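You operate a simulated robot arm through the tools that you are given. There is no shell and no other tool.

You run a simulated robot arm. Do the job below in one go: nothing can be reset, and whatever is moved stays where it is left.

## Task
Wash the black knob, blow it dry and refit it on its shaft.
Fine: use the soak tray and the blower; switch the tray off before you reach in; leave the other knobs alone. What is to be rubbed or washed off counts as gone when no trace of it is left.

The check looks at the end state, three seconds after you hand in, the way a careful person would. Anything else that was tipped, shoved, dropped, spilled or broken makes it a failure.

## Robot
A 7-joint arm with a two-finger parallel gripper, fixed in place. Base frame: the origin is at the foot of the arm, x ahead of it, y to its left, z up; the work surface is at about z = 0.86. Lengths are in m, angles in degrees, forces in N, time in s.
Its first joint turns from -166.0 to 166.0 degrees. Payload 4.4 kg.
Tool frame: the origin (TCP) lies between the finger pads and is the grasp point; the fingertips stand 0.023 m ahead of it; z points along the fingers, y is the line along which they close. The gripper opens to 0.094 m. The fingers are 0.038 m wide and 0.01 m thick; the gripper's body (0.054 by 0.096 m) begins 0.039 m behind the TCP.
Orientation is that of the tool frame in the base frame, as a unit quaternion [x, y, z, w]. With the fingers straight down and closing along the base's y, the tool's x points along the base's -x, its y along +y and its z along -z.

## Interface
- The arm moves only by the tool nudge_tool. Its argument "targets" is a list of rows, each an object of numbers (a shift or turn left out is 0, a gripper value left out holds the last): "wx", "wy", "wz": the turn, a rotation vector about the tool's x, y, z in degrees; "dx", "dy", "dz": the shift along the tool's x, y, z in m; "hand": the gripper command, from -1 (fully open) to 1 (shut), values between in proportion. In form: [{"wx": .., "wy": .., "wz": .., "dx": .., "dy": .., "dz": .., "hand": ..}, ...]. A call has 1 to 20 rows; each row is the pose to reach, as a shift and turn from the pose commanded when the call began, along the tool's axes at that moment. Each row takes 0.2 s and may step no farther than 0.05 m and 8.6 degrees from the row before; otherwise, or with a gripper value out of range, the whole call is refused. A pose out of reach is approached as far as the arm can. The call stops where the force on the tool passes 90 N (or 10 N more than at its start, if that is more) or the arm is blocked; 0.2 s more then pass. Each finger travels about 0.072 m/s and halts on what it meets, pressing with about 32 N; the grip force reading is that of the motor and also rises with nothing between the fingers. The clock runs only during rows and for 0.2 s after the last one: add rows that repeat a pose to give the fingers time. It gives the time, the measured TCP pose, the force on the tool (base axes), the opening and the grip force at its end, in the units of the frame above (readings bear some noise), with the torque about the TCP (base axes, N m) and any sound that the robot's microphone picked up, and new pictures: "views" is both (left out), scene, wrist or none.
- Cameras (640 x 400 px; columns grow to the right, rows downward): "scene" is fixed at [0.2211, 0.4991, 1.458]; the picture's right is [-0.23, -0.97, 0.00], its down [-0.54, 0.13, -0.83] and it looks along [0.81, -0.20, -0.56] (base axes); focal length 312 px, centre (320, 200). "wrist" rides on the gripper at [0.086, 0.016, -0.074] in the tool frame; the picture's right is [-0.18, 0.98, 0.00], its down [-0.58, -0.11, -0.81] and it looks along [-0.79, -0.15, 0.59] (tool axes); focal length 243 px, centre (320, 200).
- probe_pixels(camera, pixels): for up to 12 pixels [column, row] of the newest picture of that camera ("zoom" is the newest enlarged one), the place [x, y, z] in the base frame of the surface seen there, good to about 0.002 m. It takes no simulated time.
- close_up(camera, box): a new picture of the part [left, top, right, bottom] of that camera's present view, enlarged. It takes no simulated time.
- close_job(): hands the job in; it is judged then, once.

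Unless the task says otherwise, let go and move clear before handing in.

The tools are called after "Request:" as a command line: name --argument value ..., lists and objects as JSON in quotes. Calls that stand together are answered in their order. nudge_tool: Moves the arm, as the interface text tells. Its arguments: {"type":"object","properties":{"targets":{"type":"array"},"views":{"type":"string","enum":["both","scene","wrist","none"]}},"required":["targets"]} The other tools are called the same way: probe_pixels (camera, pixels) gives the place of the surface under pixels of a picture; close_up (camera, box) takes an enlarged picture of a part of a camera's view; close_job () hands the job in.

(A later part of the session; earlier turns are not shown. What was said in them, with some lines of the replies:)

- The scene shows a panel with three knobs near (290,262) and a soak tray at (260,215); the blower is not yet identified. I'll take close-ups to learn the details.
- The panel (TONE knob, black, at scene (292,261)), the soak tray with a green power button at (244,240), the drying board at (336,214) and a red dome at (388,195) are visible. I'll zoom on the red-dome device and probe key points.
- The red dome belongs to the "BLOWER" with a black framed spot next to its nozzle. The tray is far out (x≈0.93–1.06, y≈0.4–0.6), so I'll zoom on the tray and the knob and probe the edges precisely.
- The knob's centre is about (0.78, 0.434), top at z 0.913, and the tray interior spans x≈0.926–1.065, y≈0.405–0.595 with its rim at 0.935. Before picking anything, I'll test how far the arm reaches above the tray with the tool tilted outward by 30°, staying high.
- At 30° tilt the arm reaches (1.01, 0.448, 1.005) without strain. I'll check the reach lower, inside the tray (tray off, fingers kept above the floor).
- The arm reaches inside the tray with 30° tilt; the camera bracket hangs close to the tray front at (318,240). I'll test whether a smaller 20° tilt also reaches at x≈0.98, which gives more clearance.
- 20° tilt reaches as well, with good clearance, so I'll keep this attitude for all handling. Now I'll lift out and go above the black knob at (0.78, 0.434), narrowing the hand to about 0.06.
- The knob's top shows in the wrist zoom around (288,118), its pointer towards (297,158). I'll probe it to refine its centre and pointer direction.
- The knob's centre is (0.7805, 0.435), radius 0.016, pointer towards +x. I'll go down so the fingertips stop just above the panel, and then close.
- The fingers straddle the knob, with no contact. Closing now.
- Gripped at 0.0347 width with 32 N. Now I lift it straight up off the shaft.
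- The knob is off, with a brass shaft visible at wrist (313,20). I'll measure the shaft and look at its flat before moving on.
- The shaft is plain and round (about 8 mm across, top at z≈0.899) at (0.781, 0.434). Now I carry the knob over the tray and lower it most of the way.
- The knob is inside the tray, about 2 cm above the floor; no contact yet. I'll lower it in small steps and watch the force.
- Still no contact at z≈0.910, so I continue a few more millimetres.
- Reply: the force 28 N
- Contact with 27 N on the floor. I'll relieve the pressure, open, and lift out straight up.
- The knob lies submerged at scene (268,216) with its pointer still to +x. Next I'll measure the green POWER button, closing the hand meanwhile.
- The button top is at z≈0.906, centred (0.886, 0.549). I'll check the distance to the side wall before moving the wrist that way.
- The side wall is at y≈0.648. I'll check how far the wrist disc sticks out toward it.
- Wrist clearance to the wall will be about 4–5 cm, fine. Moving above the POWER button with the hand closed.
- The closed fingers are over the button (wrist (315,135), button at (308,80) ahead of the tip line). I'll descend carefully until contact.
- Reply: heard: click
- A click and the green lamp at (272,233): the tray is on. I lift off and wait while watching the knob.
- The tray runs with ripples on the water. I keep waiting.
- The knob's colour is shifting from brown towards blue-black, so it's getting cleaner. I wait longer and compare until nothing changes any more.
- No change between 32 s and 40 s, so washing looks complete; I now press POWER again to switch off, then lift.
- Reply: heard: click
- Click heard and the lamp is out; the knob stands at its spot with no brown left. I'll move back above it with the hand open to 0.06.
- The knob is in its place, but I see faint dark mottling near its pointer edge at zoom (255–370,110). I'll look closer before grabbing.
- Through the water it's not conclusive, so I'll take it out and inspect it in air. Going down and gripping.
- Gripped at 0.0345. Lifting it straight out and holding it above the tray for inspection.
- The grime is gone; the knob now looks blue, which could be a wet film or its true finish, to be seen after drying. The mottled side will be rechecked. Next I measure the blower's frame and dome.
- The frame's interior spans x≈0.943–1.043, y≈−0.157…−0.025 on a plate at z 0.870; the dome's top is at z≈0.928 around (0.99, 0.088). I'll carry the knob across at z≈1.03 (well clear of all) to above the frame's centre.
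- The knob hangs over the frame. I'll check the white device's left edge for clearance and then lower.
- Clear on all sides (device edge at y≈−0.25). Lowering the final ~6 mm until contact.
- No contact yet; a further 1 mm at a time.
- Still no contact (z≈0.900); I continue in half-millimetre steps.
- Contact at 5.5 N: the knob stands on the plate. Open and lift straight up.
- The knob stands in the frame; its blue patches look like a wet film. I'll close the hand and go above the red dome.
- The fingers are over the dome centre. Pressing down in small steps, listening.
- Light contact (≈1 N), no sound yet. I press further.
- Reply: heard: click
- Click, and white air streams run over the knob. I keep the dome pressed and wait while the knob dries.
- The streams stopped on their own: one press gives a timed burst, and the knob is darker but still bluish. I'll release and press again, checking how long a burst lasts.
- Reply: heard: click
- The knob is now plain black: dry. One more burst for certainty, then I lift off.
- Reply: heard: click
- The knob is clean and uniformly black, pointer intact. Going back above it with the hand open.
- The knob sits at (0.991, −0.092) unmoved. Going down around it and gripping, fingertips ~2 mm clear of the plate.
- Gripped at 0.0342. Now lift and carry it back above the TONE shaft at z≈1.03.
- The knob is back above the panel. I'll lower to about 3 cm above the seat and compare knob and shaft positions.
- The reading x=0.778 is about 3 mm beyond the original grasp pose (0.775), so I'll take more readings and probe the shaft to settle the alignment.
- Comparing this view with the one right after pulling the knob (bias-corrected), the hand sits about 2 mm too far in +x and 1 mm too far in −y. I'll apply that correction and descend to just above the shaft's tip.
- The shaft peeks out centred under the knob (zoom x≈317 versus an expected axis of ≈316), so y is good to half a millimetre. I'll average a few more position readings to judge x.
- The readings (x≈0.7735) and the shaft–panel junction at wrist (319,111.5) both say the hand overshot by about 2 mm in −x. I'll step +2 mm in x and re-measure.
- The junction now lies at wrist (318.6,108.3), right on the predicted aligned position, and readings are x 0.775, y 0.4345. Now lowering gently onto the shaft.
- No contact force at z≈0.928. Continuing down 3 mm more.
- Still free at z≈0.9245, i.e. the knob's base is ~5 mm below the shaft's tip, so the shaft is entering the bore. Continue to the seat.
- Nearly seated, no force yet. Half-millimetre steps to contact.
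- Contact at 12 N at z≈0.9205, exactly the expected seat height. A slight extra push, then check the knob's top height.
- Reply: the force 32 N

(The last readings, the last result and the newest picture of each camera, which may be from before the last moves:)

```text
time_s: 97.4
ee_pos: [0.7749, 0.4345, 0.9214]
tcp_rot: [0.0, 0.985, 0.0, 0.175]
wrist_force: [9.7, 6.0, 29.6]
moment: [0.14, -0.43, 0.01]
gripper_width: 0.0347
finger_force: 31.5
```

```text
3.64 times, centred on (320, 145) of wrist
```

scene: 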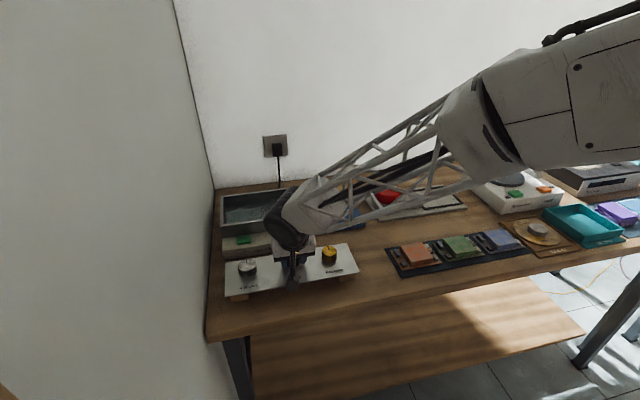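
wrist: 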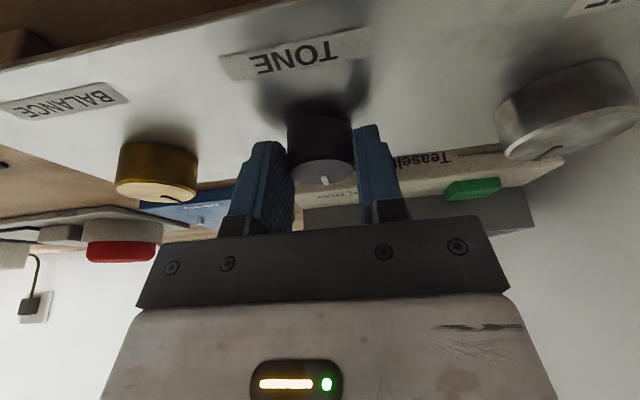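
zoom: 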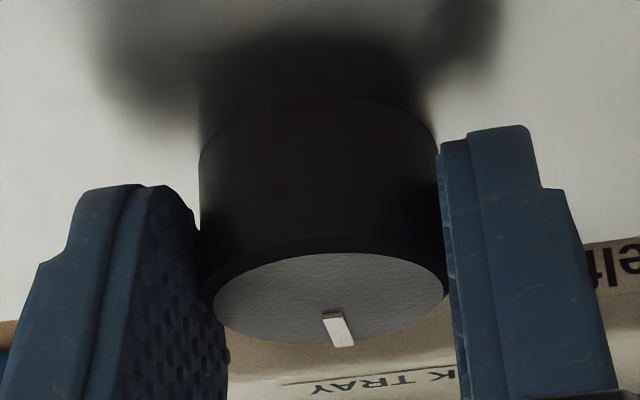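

Top at z≈0.9125, same as originally: seated. Relieve the push, open and rise straight up.

Request:
nudge_tool --targets '[{"dx": -0.0004, "dz": -0.001, "hand": 0.6}, {"dx": -0.0004, "dz": -0.001, "hand": 0.6}, {"dx": -0.0004, "dz": -0.001, "hand": 0.1}, {"dx": -0.0004, "dz": -0.001, "hand": -0.28}, {"dx": -0.0004, "dz": -0.001, "hand": -0.28}, {"dx": -0.0004, "dz": -0.001, "hand": -0.28}, {"dx": -0.0068, "dz": -0.0188, "hand": -0.28}, {"dx": -0.0205, "dz": -0.0564, "hand": -0.28}, {"dx": -0.0342, "dz": -0.094, "hand": -0.28}, {"dx": -0.0342, "dz": -0.094, "hand": -0.28}]'

Request:
close_up --camera "wrist" --box '[230, 0, 410, 120]'

Request:
close_up --camera "scene" --box '[220, 190, 380, 310]'

```text
time_s: 99.6
ee_pos: [0.7761, 0.4339, 1.0189]
tcp_rot: [0.0, 0.985, 0.0, 0.174]
wrist_force: [-0.1, -0.5, -0.9]
moment: [0.02, 0.01, 0.03]
gripper_width: 0.0601
finger_force: 0.0
```

scene: 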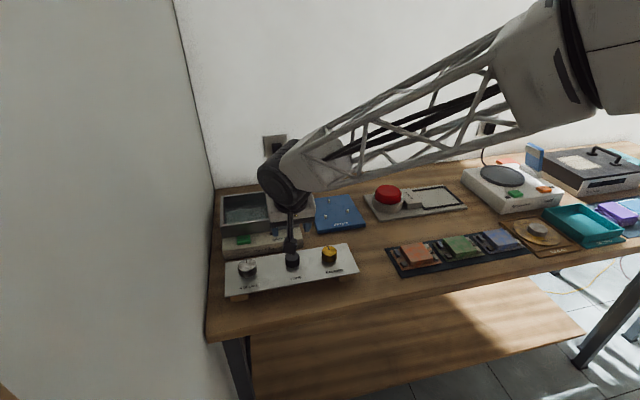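
wrist: 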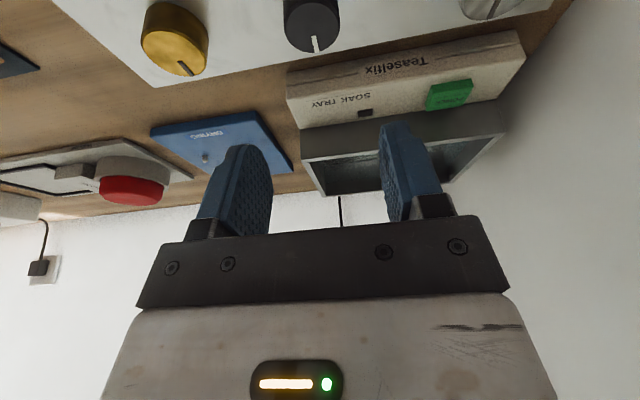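

```text
3.33 times, centred on (320, 60) of wrist
```

zoom: 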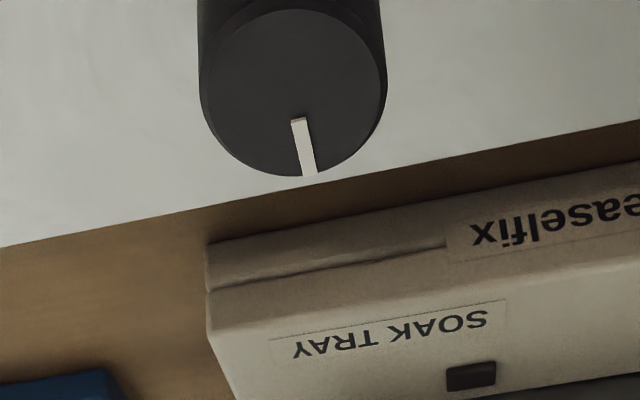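

```text
3.33 times, centred on (300, 250) of scene
```

zoom: 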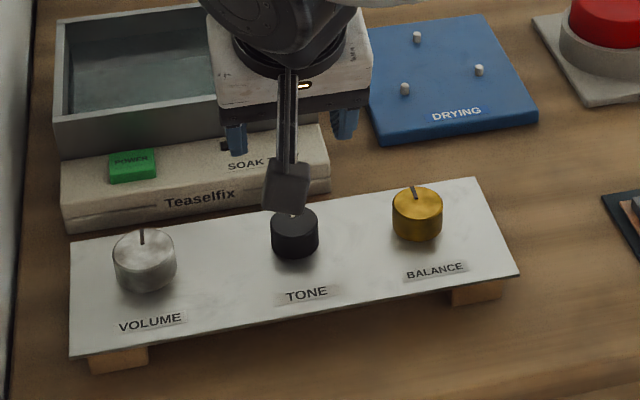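

The knob is back on the shaft with its pointer to +x and pure black. I retreat the arm and make a last inspection from the scene camera.

Request:
nudge_tool --targets '[{"dx": 0.0308, "dy": -0.02, "dz": -0.0325}, {"dx": 0.0616, "dy": -0.04, "dz": -0.065}, {"dx": 0.0924, "dy": -0.06, "dz": -0.0975}, {"dx": 0.1232, "dy": -0.08, "dz": -0.13}, {"dx": 0.154, "dy": -0.1, "dz": -0.1625}, {"dx": 0.1848, "dy": -0.12, "dz": -0.195}, {"dx": 0.1848, "dy": -0.165, "dz": -0.195}, {"dx": 0.1848, "dy": -0.21, "dz": -0.195}, {"dx": 0.1848, "dy": -0.21, "dz": -0.195}]'

Request:
close_up --camera "scene" --box '[262, 235, 322, 285]'

Request:
probe_pixels --camera "zoom" --pixels '[[320, 150], [320, 190], [320, 215], [318, 240], [290, 190], [360, 190], [280, 250], [370, 250]]'

Request:
close_up --camera "scene" --box '[200, 150, 480, 310]'

```text
time_s: 101.6
ee_pos: [0.5365, 0.2247, 1.1387]
tcp_rot: [0.0, 0.985, 0.001, 0.173]
wrist_force: [0.3, -0.3, -0.7]
moment: [0.0, 0.01, 0.03]
gripper_width: 0.0602
finger_force: 0.1
```

scene: 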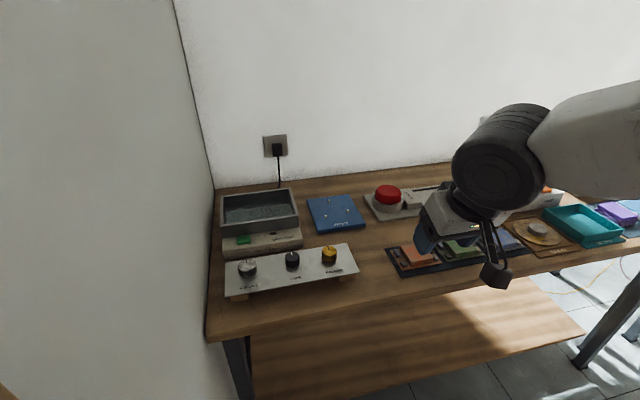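
wrist: 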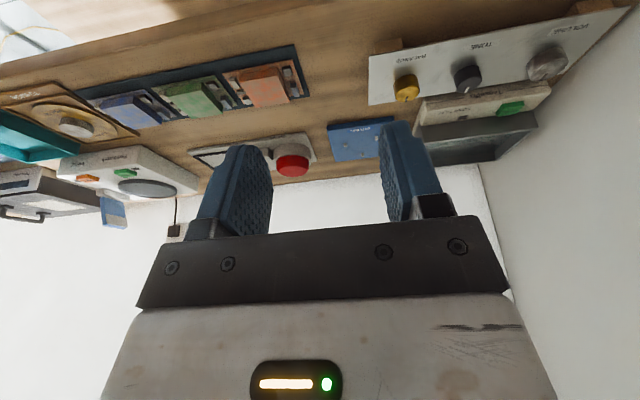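

```text
8.00 times, centred on (292, 260) of scene
```

zoom: 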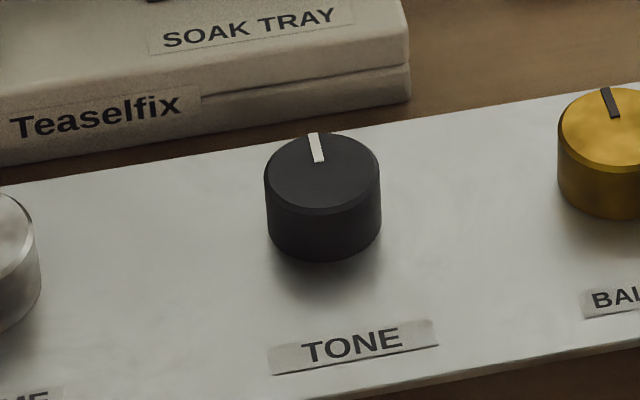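

```text
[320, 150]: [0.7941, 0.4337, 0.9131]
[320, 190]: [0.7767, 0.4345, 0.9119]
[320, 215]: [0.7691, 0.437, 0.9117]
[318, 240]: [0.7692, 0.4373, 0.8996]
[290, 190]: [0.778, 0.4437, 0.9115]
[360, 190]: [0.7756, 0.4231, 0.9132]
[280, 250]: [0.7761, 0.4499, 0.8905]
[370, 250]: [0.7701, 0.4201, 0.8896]
```

```text
2.29 times, centred on (340, 230) of scene
```

zoom: 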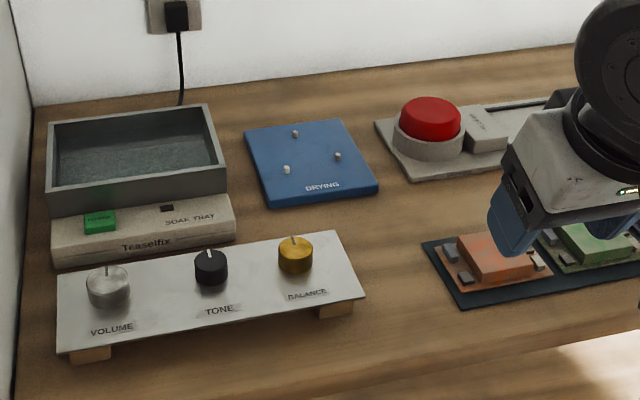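

Everything around is unchanged, but the TONE knob's outline in this zoom is ~7 zoomed pixels higher than in the first picture (apex 131 vs 139), about 2.5 mm, so I'm checking for an off-centre or raised seat.

Request:
close_up --camera "scene" --box '[280, 248, 305, 272]'

Request:
probe_pixels --camera "zoom" --pixels '[[310, 80], [310, 120], [310, 160], [310, 190], [310, 220], [310, 250], [310, 270], [310, 285], [310, 300], [250, 150], [370, 150], [310, 320]]'

Request:
close_up --camera "wrist" --box '[440, 50, 500, 100]'

```text
16.00 times, centred on (292, 260) of scene
```

zoom: 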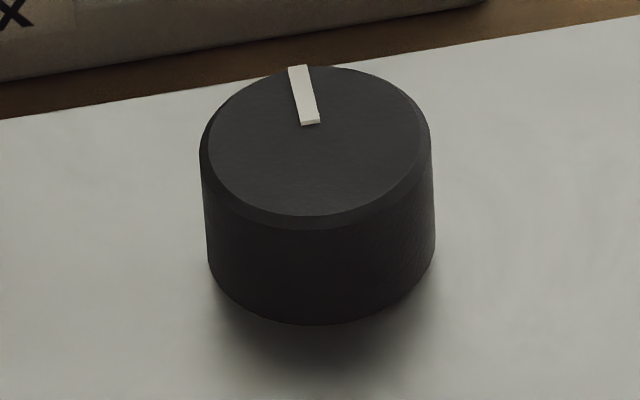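

```text
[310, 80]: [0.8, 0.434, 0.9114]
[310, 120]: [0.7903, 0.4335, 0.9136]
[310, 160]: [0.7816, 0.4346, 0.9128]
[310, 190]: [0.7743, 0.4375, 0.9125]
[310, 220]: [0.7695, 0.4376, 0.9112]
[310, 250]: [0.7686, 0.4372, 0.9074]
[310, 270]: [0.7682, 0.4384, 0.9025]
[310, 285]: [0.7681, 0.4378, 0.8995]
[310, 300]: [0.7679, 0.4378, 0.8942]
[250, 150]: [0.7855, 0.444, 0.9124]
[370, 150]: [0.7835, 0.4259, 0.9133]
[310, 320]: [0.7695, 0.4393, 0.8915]
```

```text
8.00 times, centred on (470, 75) of wrist
```

zoom: 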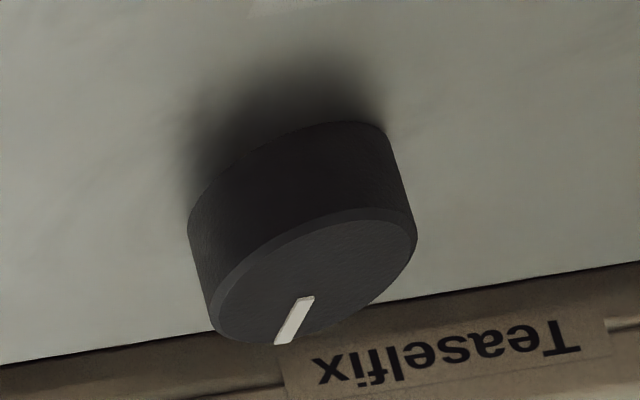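

To decide which position is truly centred, I'll compare with the neighbouring knobs (same shaft row) using identical measurements.

Request:
close_up --camera "scene" --box '[316, 240, 341, 264]'

Request:
probe_pixels --camera "zoom" --pixels '[[320, 80], [320, 120], [320, 160], [320, 190], [320, 220], [320, 250], [320, 270], [320, 285], [320, 300], [320, 310], [320, 320], [320, 60]]'

Request:
close_up --camera "scene" --box '[235, 254, 260, 282]'

Request:
probe_pixels --camera "zoom" --pixels '[[320, 60], [320, 80], [320, 120], [320, 160], [320, 190], [320, 220], [320, 250], [320, 270], [320, 285], [320, 300], [320, 320], [320, 340]]'

```text
16.00 times, centred on (328, 252) of scene
```

zoom: 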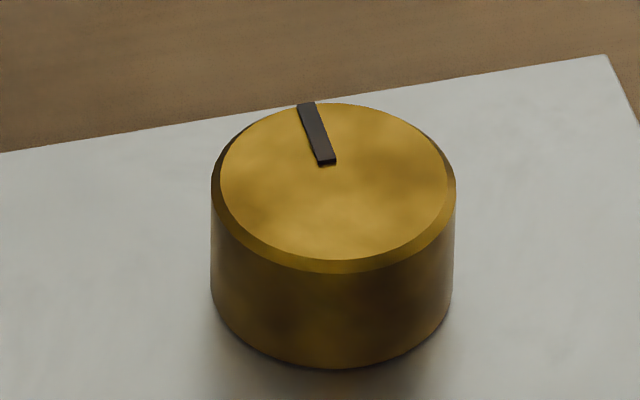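

```text
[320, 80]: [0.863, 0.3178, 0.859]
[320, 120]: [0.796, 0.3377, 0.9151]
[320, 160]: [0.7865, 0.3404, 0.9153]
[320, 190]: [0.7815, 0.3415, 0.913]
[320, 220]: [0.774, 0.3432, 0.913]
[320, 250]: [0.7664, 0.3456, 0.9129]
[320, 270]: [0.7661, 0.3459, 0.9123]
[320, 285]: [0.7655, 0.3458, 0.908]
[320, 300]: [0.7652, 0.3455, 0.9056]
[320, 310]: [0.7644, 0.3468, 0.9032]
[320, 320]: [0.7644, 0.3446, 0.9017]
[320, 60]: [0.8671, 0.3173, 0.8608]
```

```text
14.29 times, centred on (248, 268) of scene
```

zoom: 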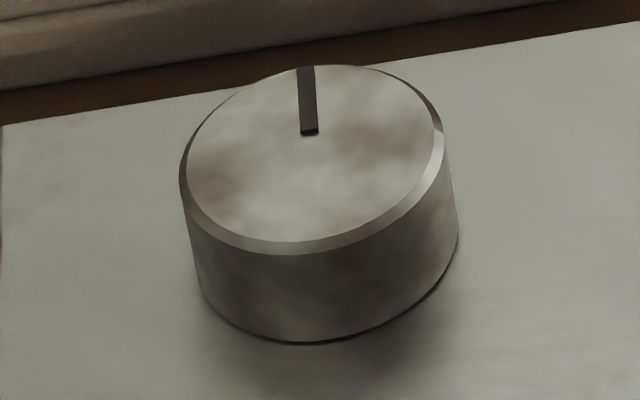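

```text
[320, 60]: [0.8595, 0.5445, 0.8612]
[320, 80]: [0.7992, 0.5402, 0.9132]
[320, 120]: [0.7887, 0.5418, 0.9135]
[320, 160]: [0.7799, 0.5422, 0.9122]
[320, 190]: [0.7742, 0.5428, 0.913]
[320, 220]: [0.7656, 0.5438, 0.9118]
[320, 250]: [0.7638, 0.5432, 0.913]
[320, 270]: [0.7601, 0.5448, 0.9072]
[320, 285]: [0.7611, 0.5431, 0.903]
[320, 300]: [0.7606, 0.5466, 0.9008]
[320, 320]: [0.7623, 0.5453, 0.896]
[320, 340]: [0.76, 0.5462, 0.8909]
```

By front-wall probes the neighbours are centred at x≈0.783, while TONE's front wall moved from 0.765 to 0.768, so it sits ~2.5 mm off toward +x on a loose bore. I'll regrip it and draw it back; first return above it.

Request:
nudge_tool --targets '[{"dy": 0.045}, {"dy": 0.09}, {"dx": -0.0308, "dy": 0.11, "dz": 0.0325}, {"dx": -0.0616, "dy": 0.13, "dz": 0.065}, {"dx": -0.0924, "dy": 0.15, "dz": 0.0975}, {"dx": -0.1232, "dy": 0.17, "dz": 0.13}, {"dx": -0.154, "dy": 0.19, "dz": 0.1625}, {"dx": -0.1848, "dy": 0.21, "dz": 0.195}, {"dx": -0.1848, "dy": 0.21, "dz": 0.195}, {"dx": -0.1711, "dy": 0.21, "dz": 0.2326}, {"dx": -0.1643, "dy": 0.21, "dz": 0.2514}, {"dx": -0.1643, "dy": 0.21, "dz": 0.2514}, {"dx": -0.1643, "dy": 0.21, "dz": 0.2514}]'

Request:
close_up --camera "wrist" --box '[270, 35, 360, 125]'

Request:
probe_pixels --camera "wrist" --pixels '[[317, 100], [317, 107], [318, 113], [286, 100], [342, 98], [324, 81], [315, 82], [315, 60], [315, 50], [315, 70]]'

```text
time_s: 104.4
ee_pos: [0.776, 0.4358, 0.9586]
tcp_rot: [0.001, 0.985, 0.0, 0.174]
wrist_force: [0.3, 0.9, -0.4]
moment: [0.0, 0.02, 0.01]
gripper_width: 0.0601
finger_force: 0.0
```

scene: 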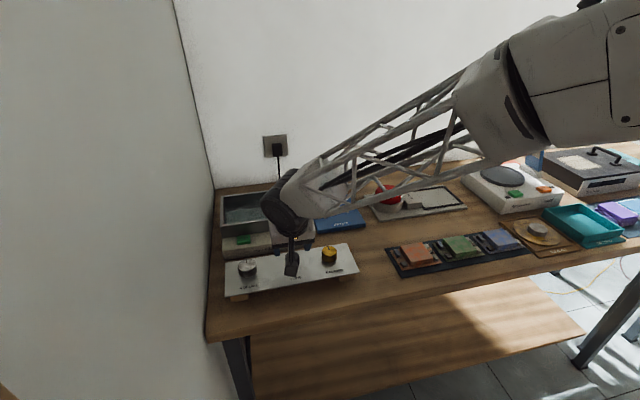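
wrist: 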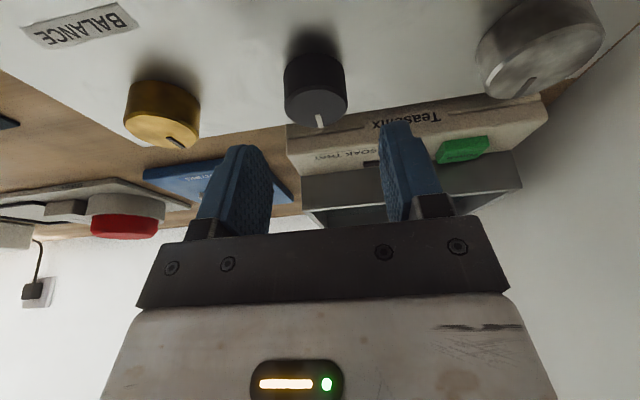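

```text
4.44 times, centred on (315, 80) of wrist
```

zoom: 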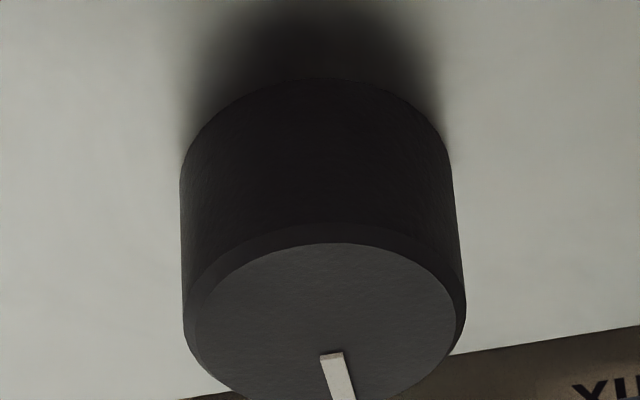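

```text
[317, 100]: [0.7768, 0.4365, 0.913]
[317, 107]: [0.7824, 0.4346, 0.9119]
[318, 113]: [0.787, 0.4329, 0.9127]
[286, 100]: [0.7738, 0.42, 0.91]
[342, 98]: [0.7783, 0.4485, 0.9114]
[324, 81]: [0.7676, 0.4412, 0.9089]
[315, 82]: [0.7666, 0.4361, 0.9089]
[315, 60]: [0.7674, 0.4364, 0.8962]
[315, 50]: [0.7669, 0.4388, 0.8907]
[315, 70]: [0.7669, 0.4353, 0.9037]
```

The knob is seen well, flat and clean. Descending to the same grip height and closing on it.

Request:
nudge_tool --targets '[{"dx": 0.0065, "dz": 0.018, "hand": -0.28}, {"dx": 0.0128, "dz": 0.0352, "hand": -0.28}, {"dx": 0.0128, "dz": 0.0352, "hand": -0.28}, {"dx": 0.0128, "dz": 0.0352, "hand": 0.2}, {"dx": 0.0128, "dz": 0.0352, "hand": 0.6}, {"dx": 0.0128, "dz": 0.0352, "hand": 0.6}, {"dx": 0.0128, "dz": 0.0352, "hand": 0.6}]'

Request:
probe_pixels --camera "wrist" --pixels '[[320, 170], [322, 175], [320, 162], [316, 140], [316, 130], [316, 145]]'

```text
time_s: 106.0
ee_pos: [0.774, 0.4336, 0.9191]
tcp_rot: [0.0, 0.985, 0.0, 0.173]
wrist_force: [1.4, 8.8, 0.0]
moment: [0.22, -0.03, 0.06]
gripper_width: 0.0348
finger_force: 31.7
```

scene: 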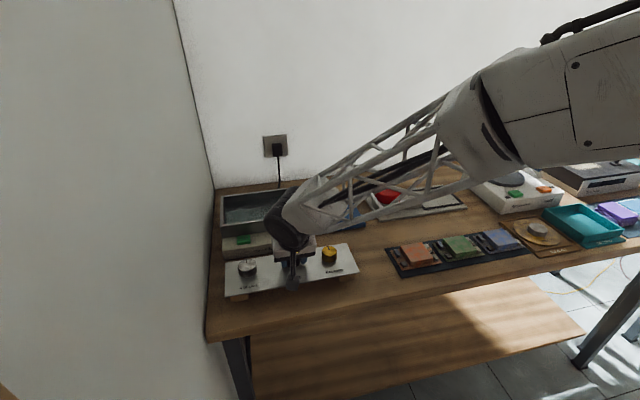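
wrist: 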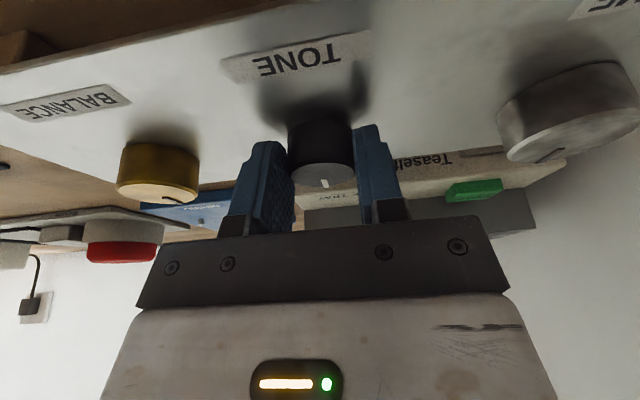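

```text
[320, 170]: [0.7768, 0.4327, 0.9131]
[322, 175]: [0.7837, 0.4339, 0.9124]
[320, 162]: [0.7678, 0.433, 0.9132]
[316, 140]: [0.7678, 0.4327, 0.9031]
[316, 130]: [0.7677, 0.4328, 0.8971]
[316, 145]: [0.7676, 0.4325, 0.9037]
```

A sideways 8.8 N shows the shaft does hold the knob in y. Now I pull gently toward −x in half-millimetre steps and watch the x force to learn if there is play.

Request:
nudge_tool --targets '[{"dx": 0.0005, "dz": -0.0002}, {"dx": 0.0009, "dz": -0.0003}, {"dx": 0.0009, "dz": -0.0003}]' --views "none"

Request:
nudge_tool --targets '[{"dx": 0.0005, "dz": -0.0002}, {"dx": 0.0009, "dz": -0.0003}, {"dx": 0.0009, "dz": -0.0003}]' --views "wrist"

Request:
probe_pixels --camera "wrist" --pixels '[[320, 170], [322, 175], [320, 162], [316, 140], [316, 130], [316, 145]]'

```text
time_s: 106.8
ee_pos: [0.7724, 0.4347, 0.9206]
tcp_rot: [0.0, 0.985, -0.001, 0.174]
wrist_force: [0.3, -0.7, -0.6]
moment: [0.03, -0.02, 0.01]
gripper_width: 0.0345
finger_force: 32.0
```

```text
time_s: 107.6
ee_pos: [0.7729, 0.4352, 0.9205]
tcp_rot: [0.001, 0.985, -0.001, 0.174]
wrist_force: [0.6, 0.8, 0.0]
moment: [-0.01, 0.0, 0.01]
gripper_width: 0.0346
finger_force: 32.5
```

wrist: 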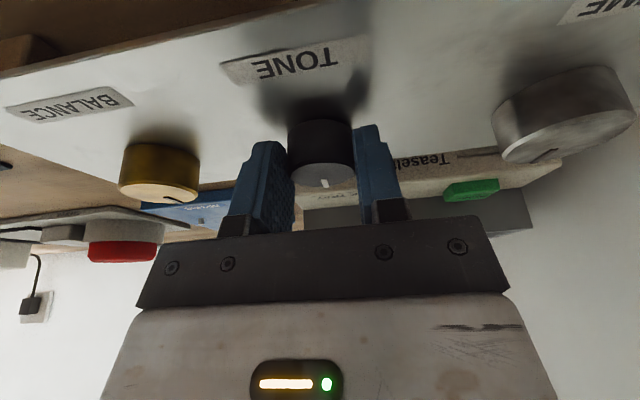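

```text
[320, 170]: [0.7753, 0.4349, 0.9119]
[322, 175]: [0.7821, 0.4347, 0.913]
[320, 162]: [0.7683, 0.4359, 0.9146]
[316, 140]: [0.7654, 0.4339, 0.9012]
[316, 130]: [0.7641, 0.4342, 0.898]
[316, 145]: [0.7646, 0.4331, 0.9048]
```

The knob slid with almost no force and its front wall is now at x≈0.765, as at the start. Opening and retreating to compare pictures.

Request:
nudge_tool --targets '[{"hand": 0.2}, {"hand": -0.28}, {"hand": -0.28}, {"hand": -0.28}, {"dx": -0.0068, "dz": -0.0188}, {"dx": -0.0205, "dz": -0.0564}, {"dx": -0.0342, "dz": -0.094}, {"dx": -0.0034, "dy": -0.02, "dz": -0.1265}, {"dx": 0.0274, "dy": -0.04, "dz": -0.159}, {"dx": 0.0582, "dy": -0.06, "dz": -0.1915}, {"dx": 0.089, "dy": -0.08, "dz": -0.224}, {"dx": 0.1198, "dy": -0.1, "dz": -0.2565}, {"dx": 0.1506, "dy": -0.12, "dz": -0.289}, {"dx": 0.1506, "dy": -0.165, "dz": -0.289}, {"dx": 0.1506, "dy": -0.21, "dz": -0.289}, {"dx": 0.1506, "dy": -0.21, "dz": -0.289}]'

Request:
close_up --camera "scene" --box '[262, 235, 322, 285]'

Request:
close_up --camera "scene" --box '[280, 248, 305, 272]'

Request:
probe_pixels --camera "zoom" --pixels '[[310, 80], [310, 120], [310, 160], [310, 190], [310, 220], [310, 250], [310, 270], [310, 285], [310, 300], [250, 150], [370, 150], [310, 320]]'

```text
time_s: 111.0
ee_pos: [0.5318, 0.2232, 1.1403]
tcp_rot: [0.0, 0.985, 0.0, 0.174]
wrist_force: [-0.2, 0.4, 0.1]
moment: [0.02, 0.02, 0.01]
gripper_width: 0.0605
finger_force: 0.0
```

scene: 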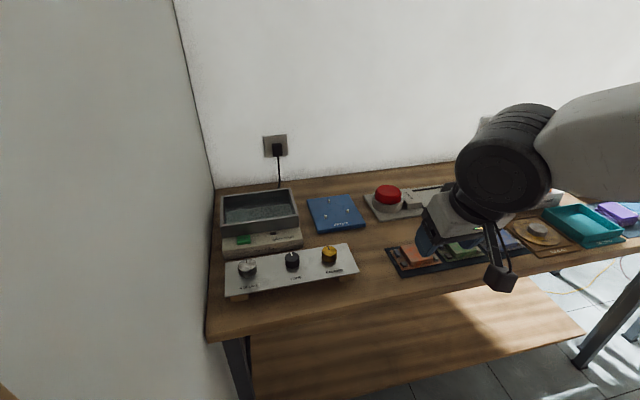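
wrist: 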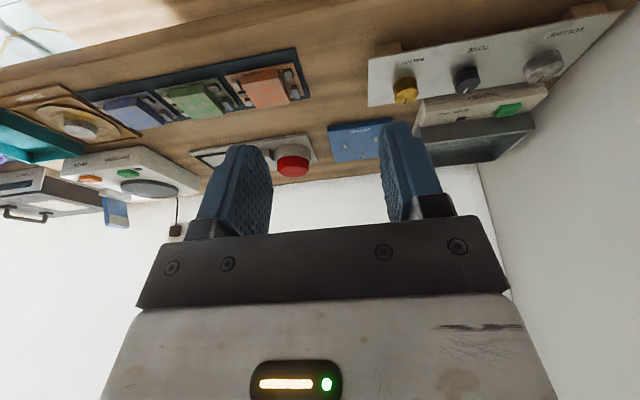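

```text
8.00 times, centred on (292, 260) of scene
```

zoom: 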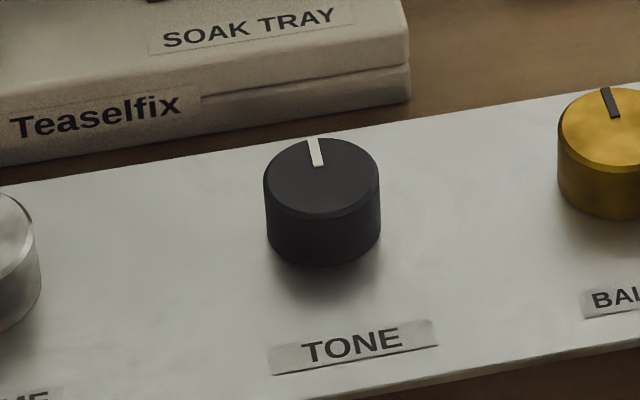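

```text
16.00 times, centred on (292, 260) of scene
```

zoom: 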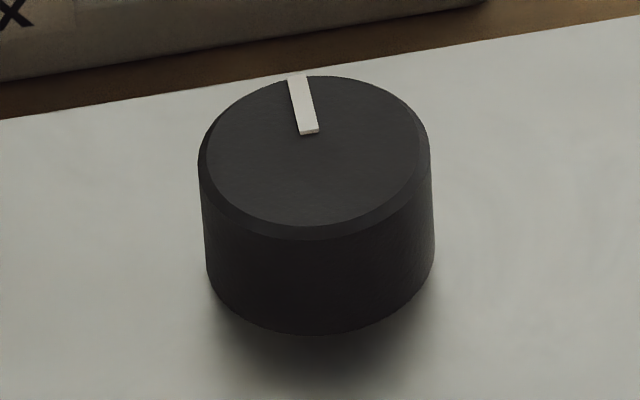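

```text
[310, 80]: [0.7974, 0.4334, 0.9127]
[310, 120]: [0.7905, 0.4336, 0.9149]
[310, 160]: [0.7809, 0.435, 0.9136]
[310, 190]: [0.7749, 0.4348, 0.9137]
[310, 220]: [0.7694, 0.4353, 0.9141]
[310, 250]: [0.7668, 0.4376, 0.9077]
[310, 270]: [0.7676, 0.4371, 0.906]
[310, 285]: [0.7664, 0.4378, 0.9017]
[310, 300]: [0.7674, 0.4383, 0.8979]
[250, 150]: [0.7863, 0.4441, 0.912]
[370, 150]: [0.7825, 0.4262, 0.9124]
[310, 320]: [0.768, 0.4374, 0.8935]
```

The picture now matches the first one (apex 138 vs 139, base 267 vs 268, pointer in the same direction). The knob is clean, dry black and seated, the tray lamp is off and the other knobs are untouched. Handing in.

Request:
close_job

```text
The job is handed in.
```

The black TONE knob has been washed, blown dry and refitted on its shaft, and the job is handed in.

- **Wash:** The knob sat in the soak tray with the tray on for about 23 seconds. Its look stopped changing partway through. I switched the tray off before reaching in. The brown grime was gone in the close-ups afterwards.
- **Dry:** I gave it three short bursts from the blower. The bluish wet film was gone after the second, and it is now plain black.
- **Refit:** My first seating left it about 2.5 mm off position toward the tray side, so I regripped it and drew it back. In the last picture its outline matches the first picture to within about half a millimetre, and the pointer faces the same way. It slid those few millimetres with almost no force, so it fits loosely on the shaft.

The VOLUME and BALANCE knobs were not touched, and nothing else was moved. The tray and blower are both off, and the arm is clear.
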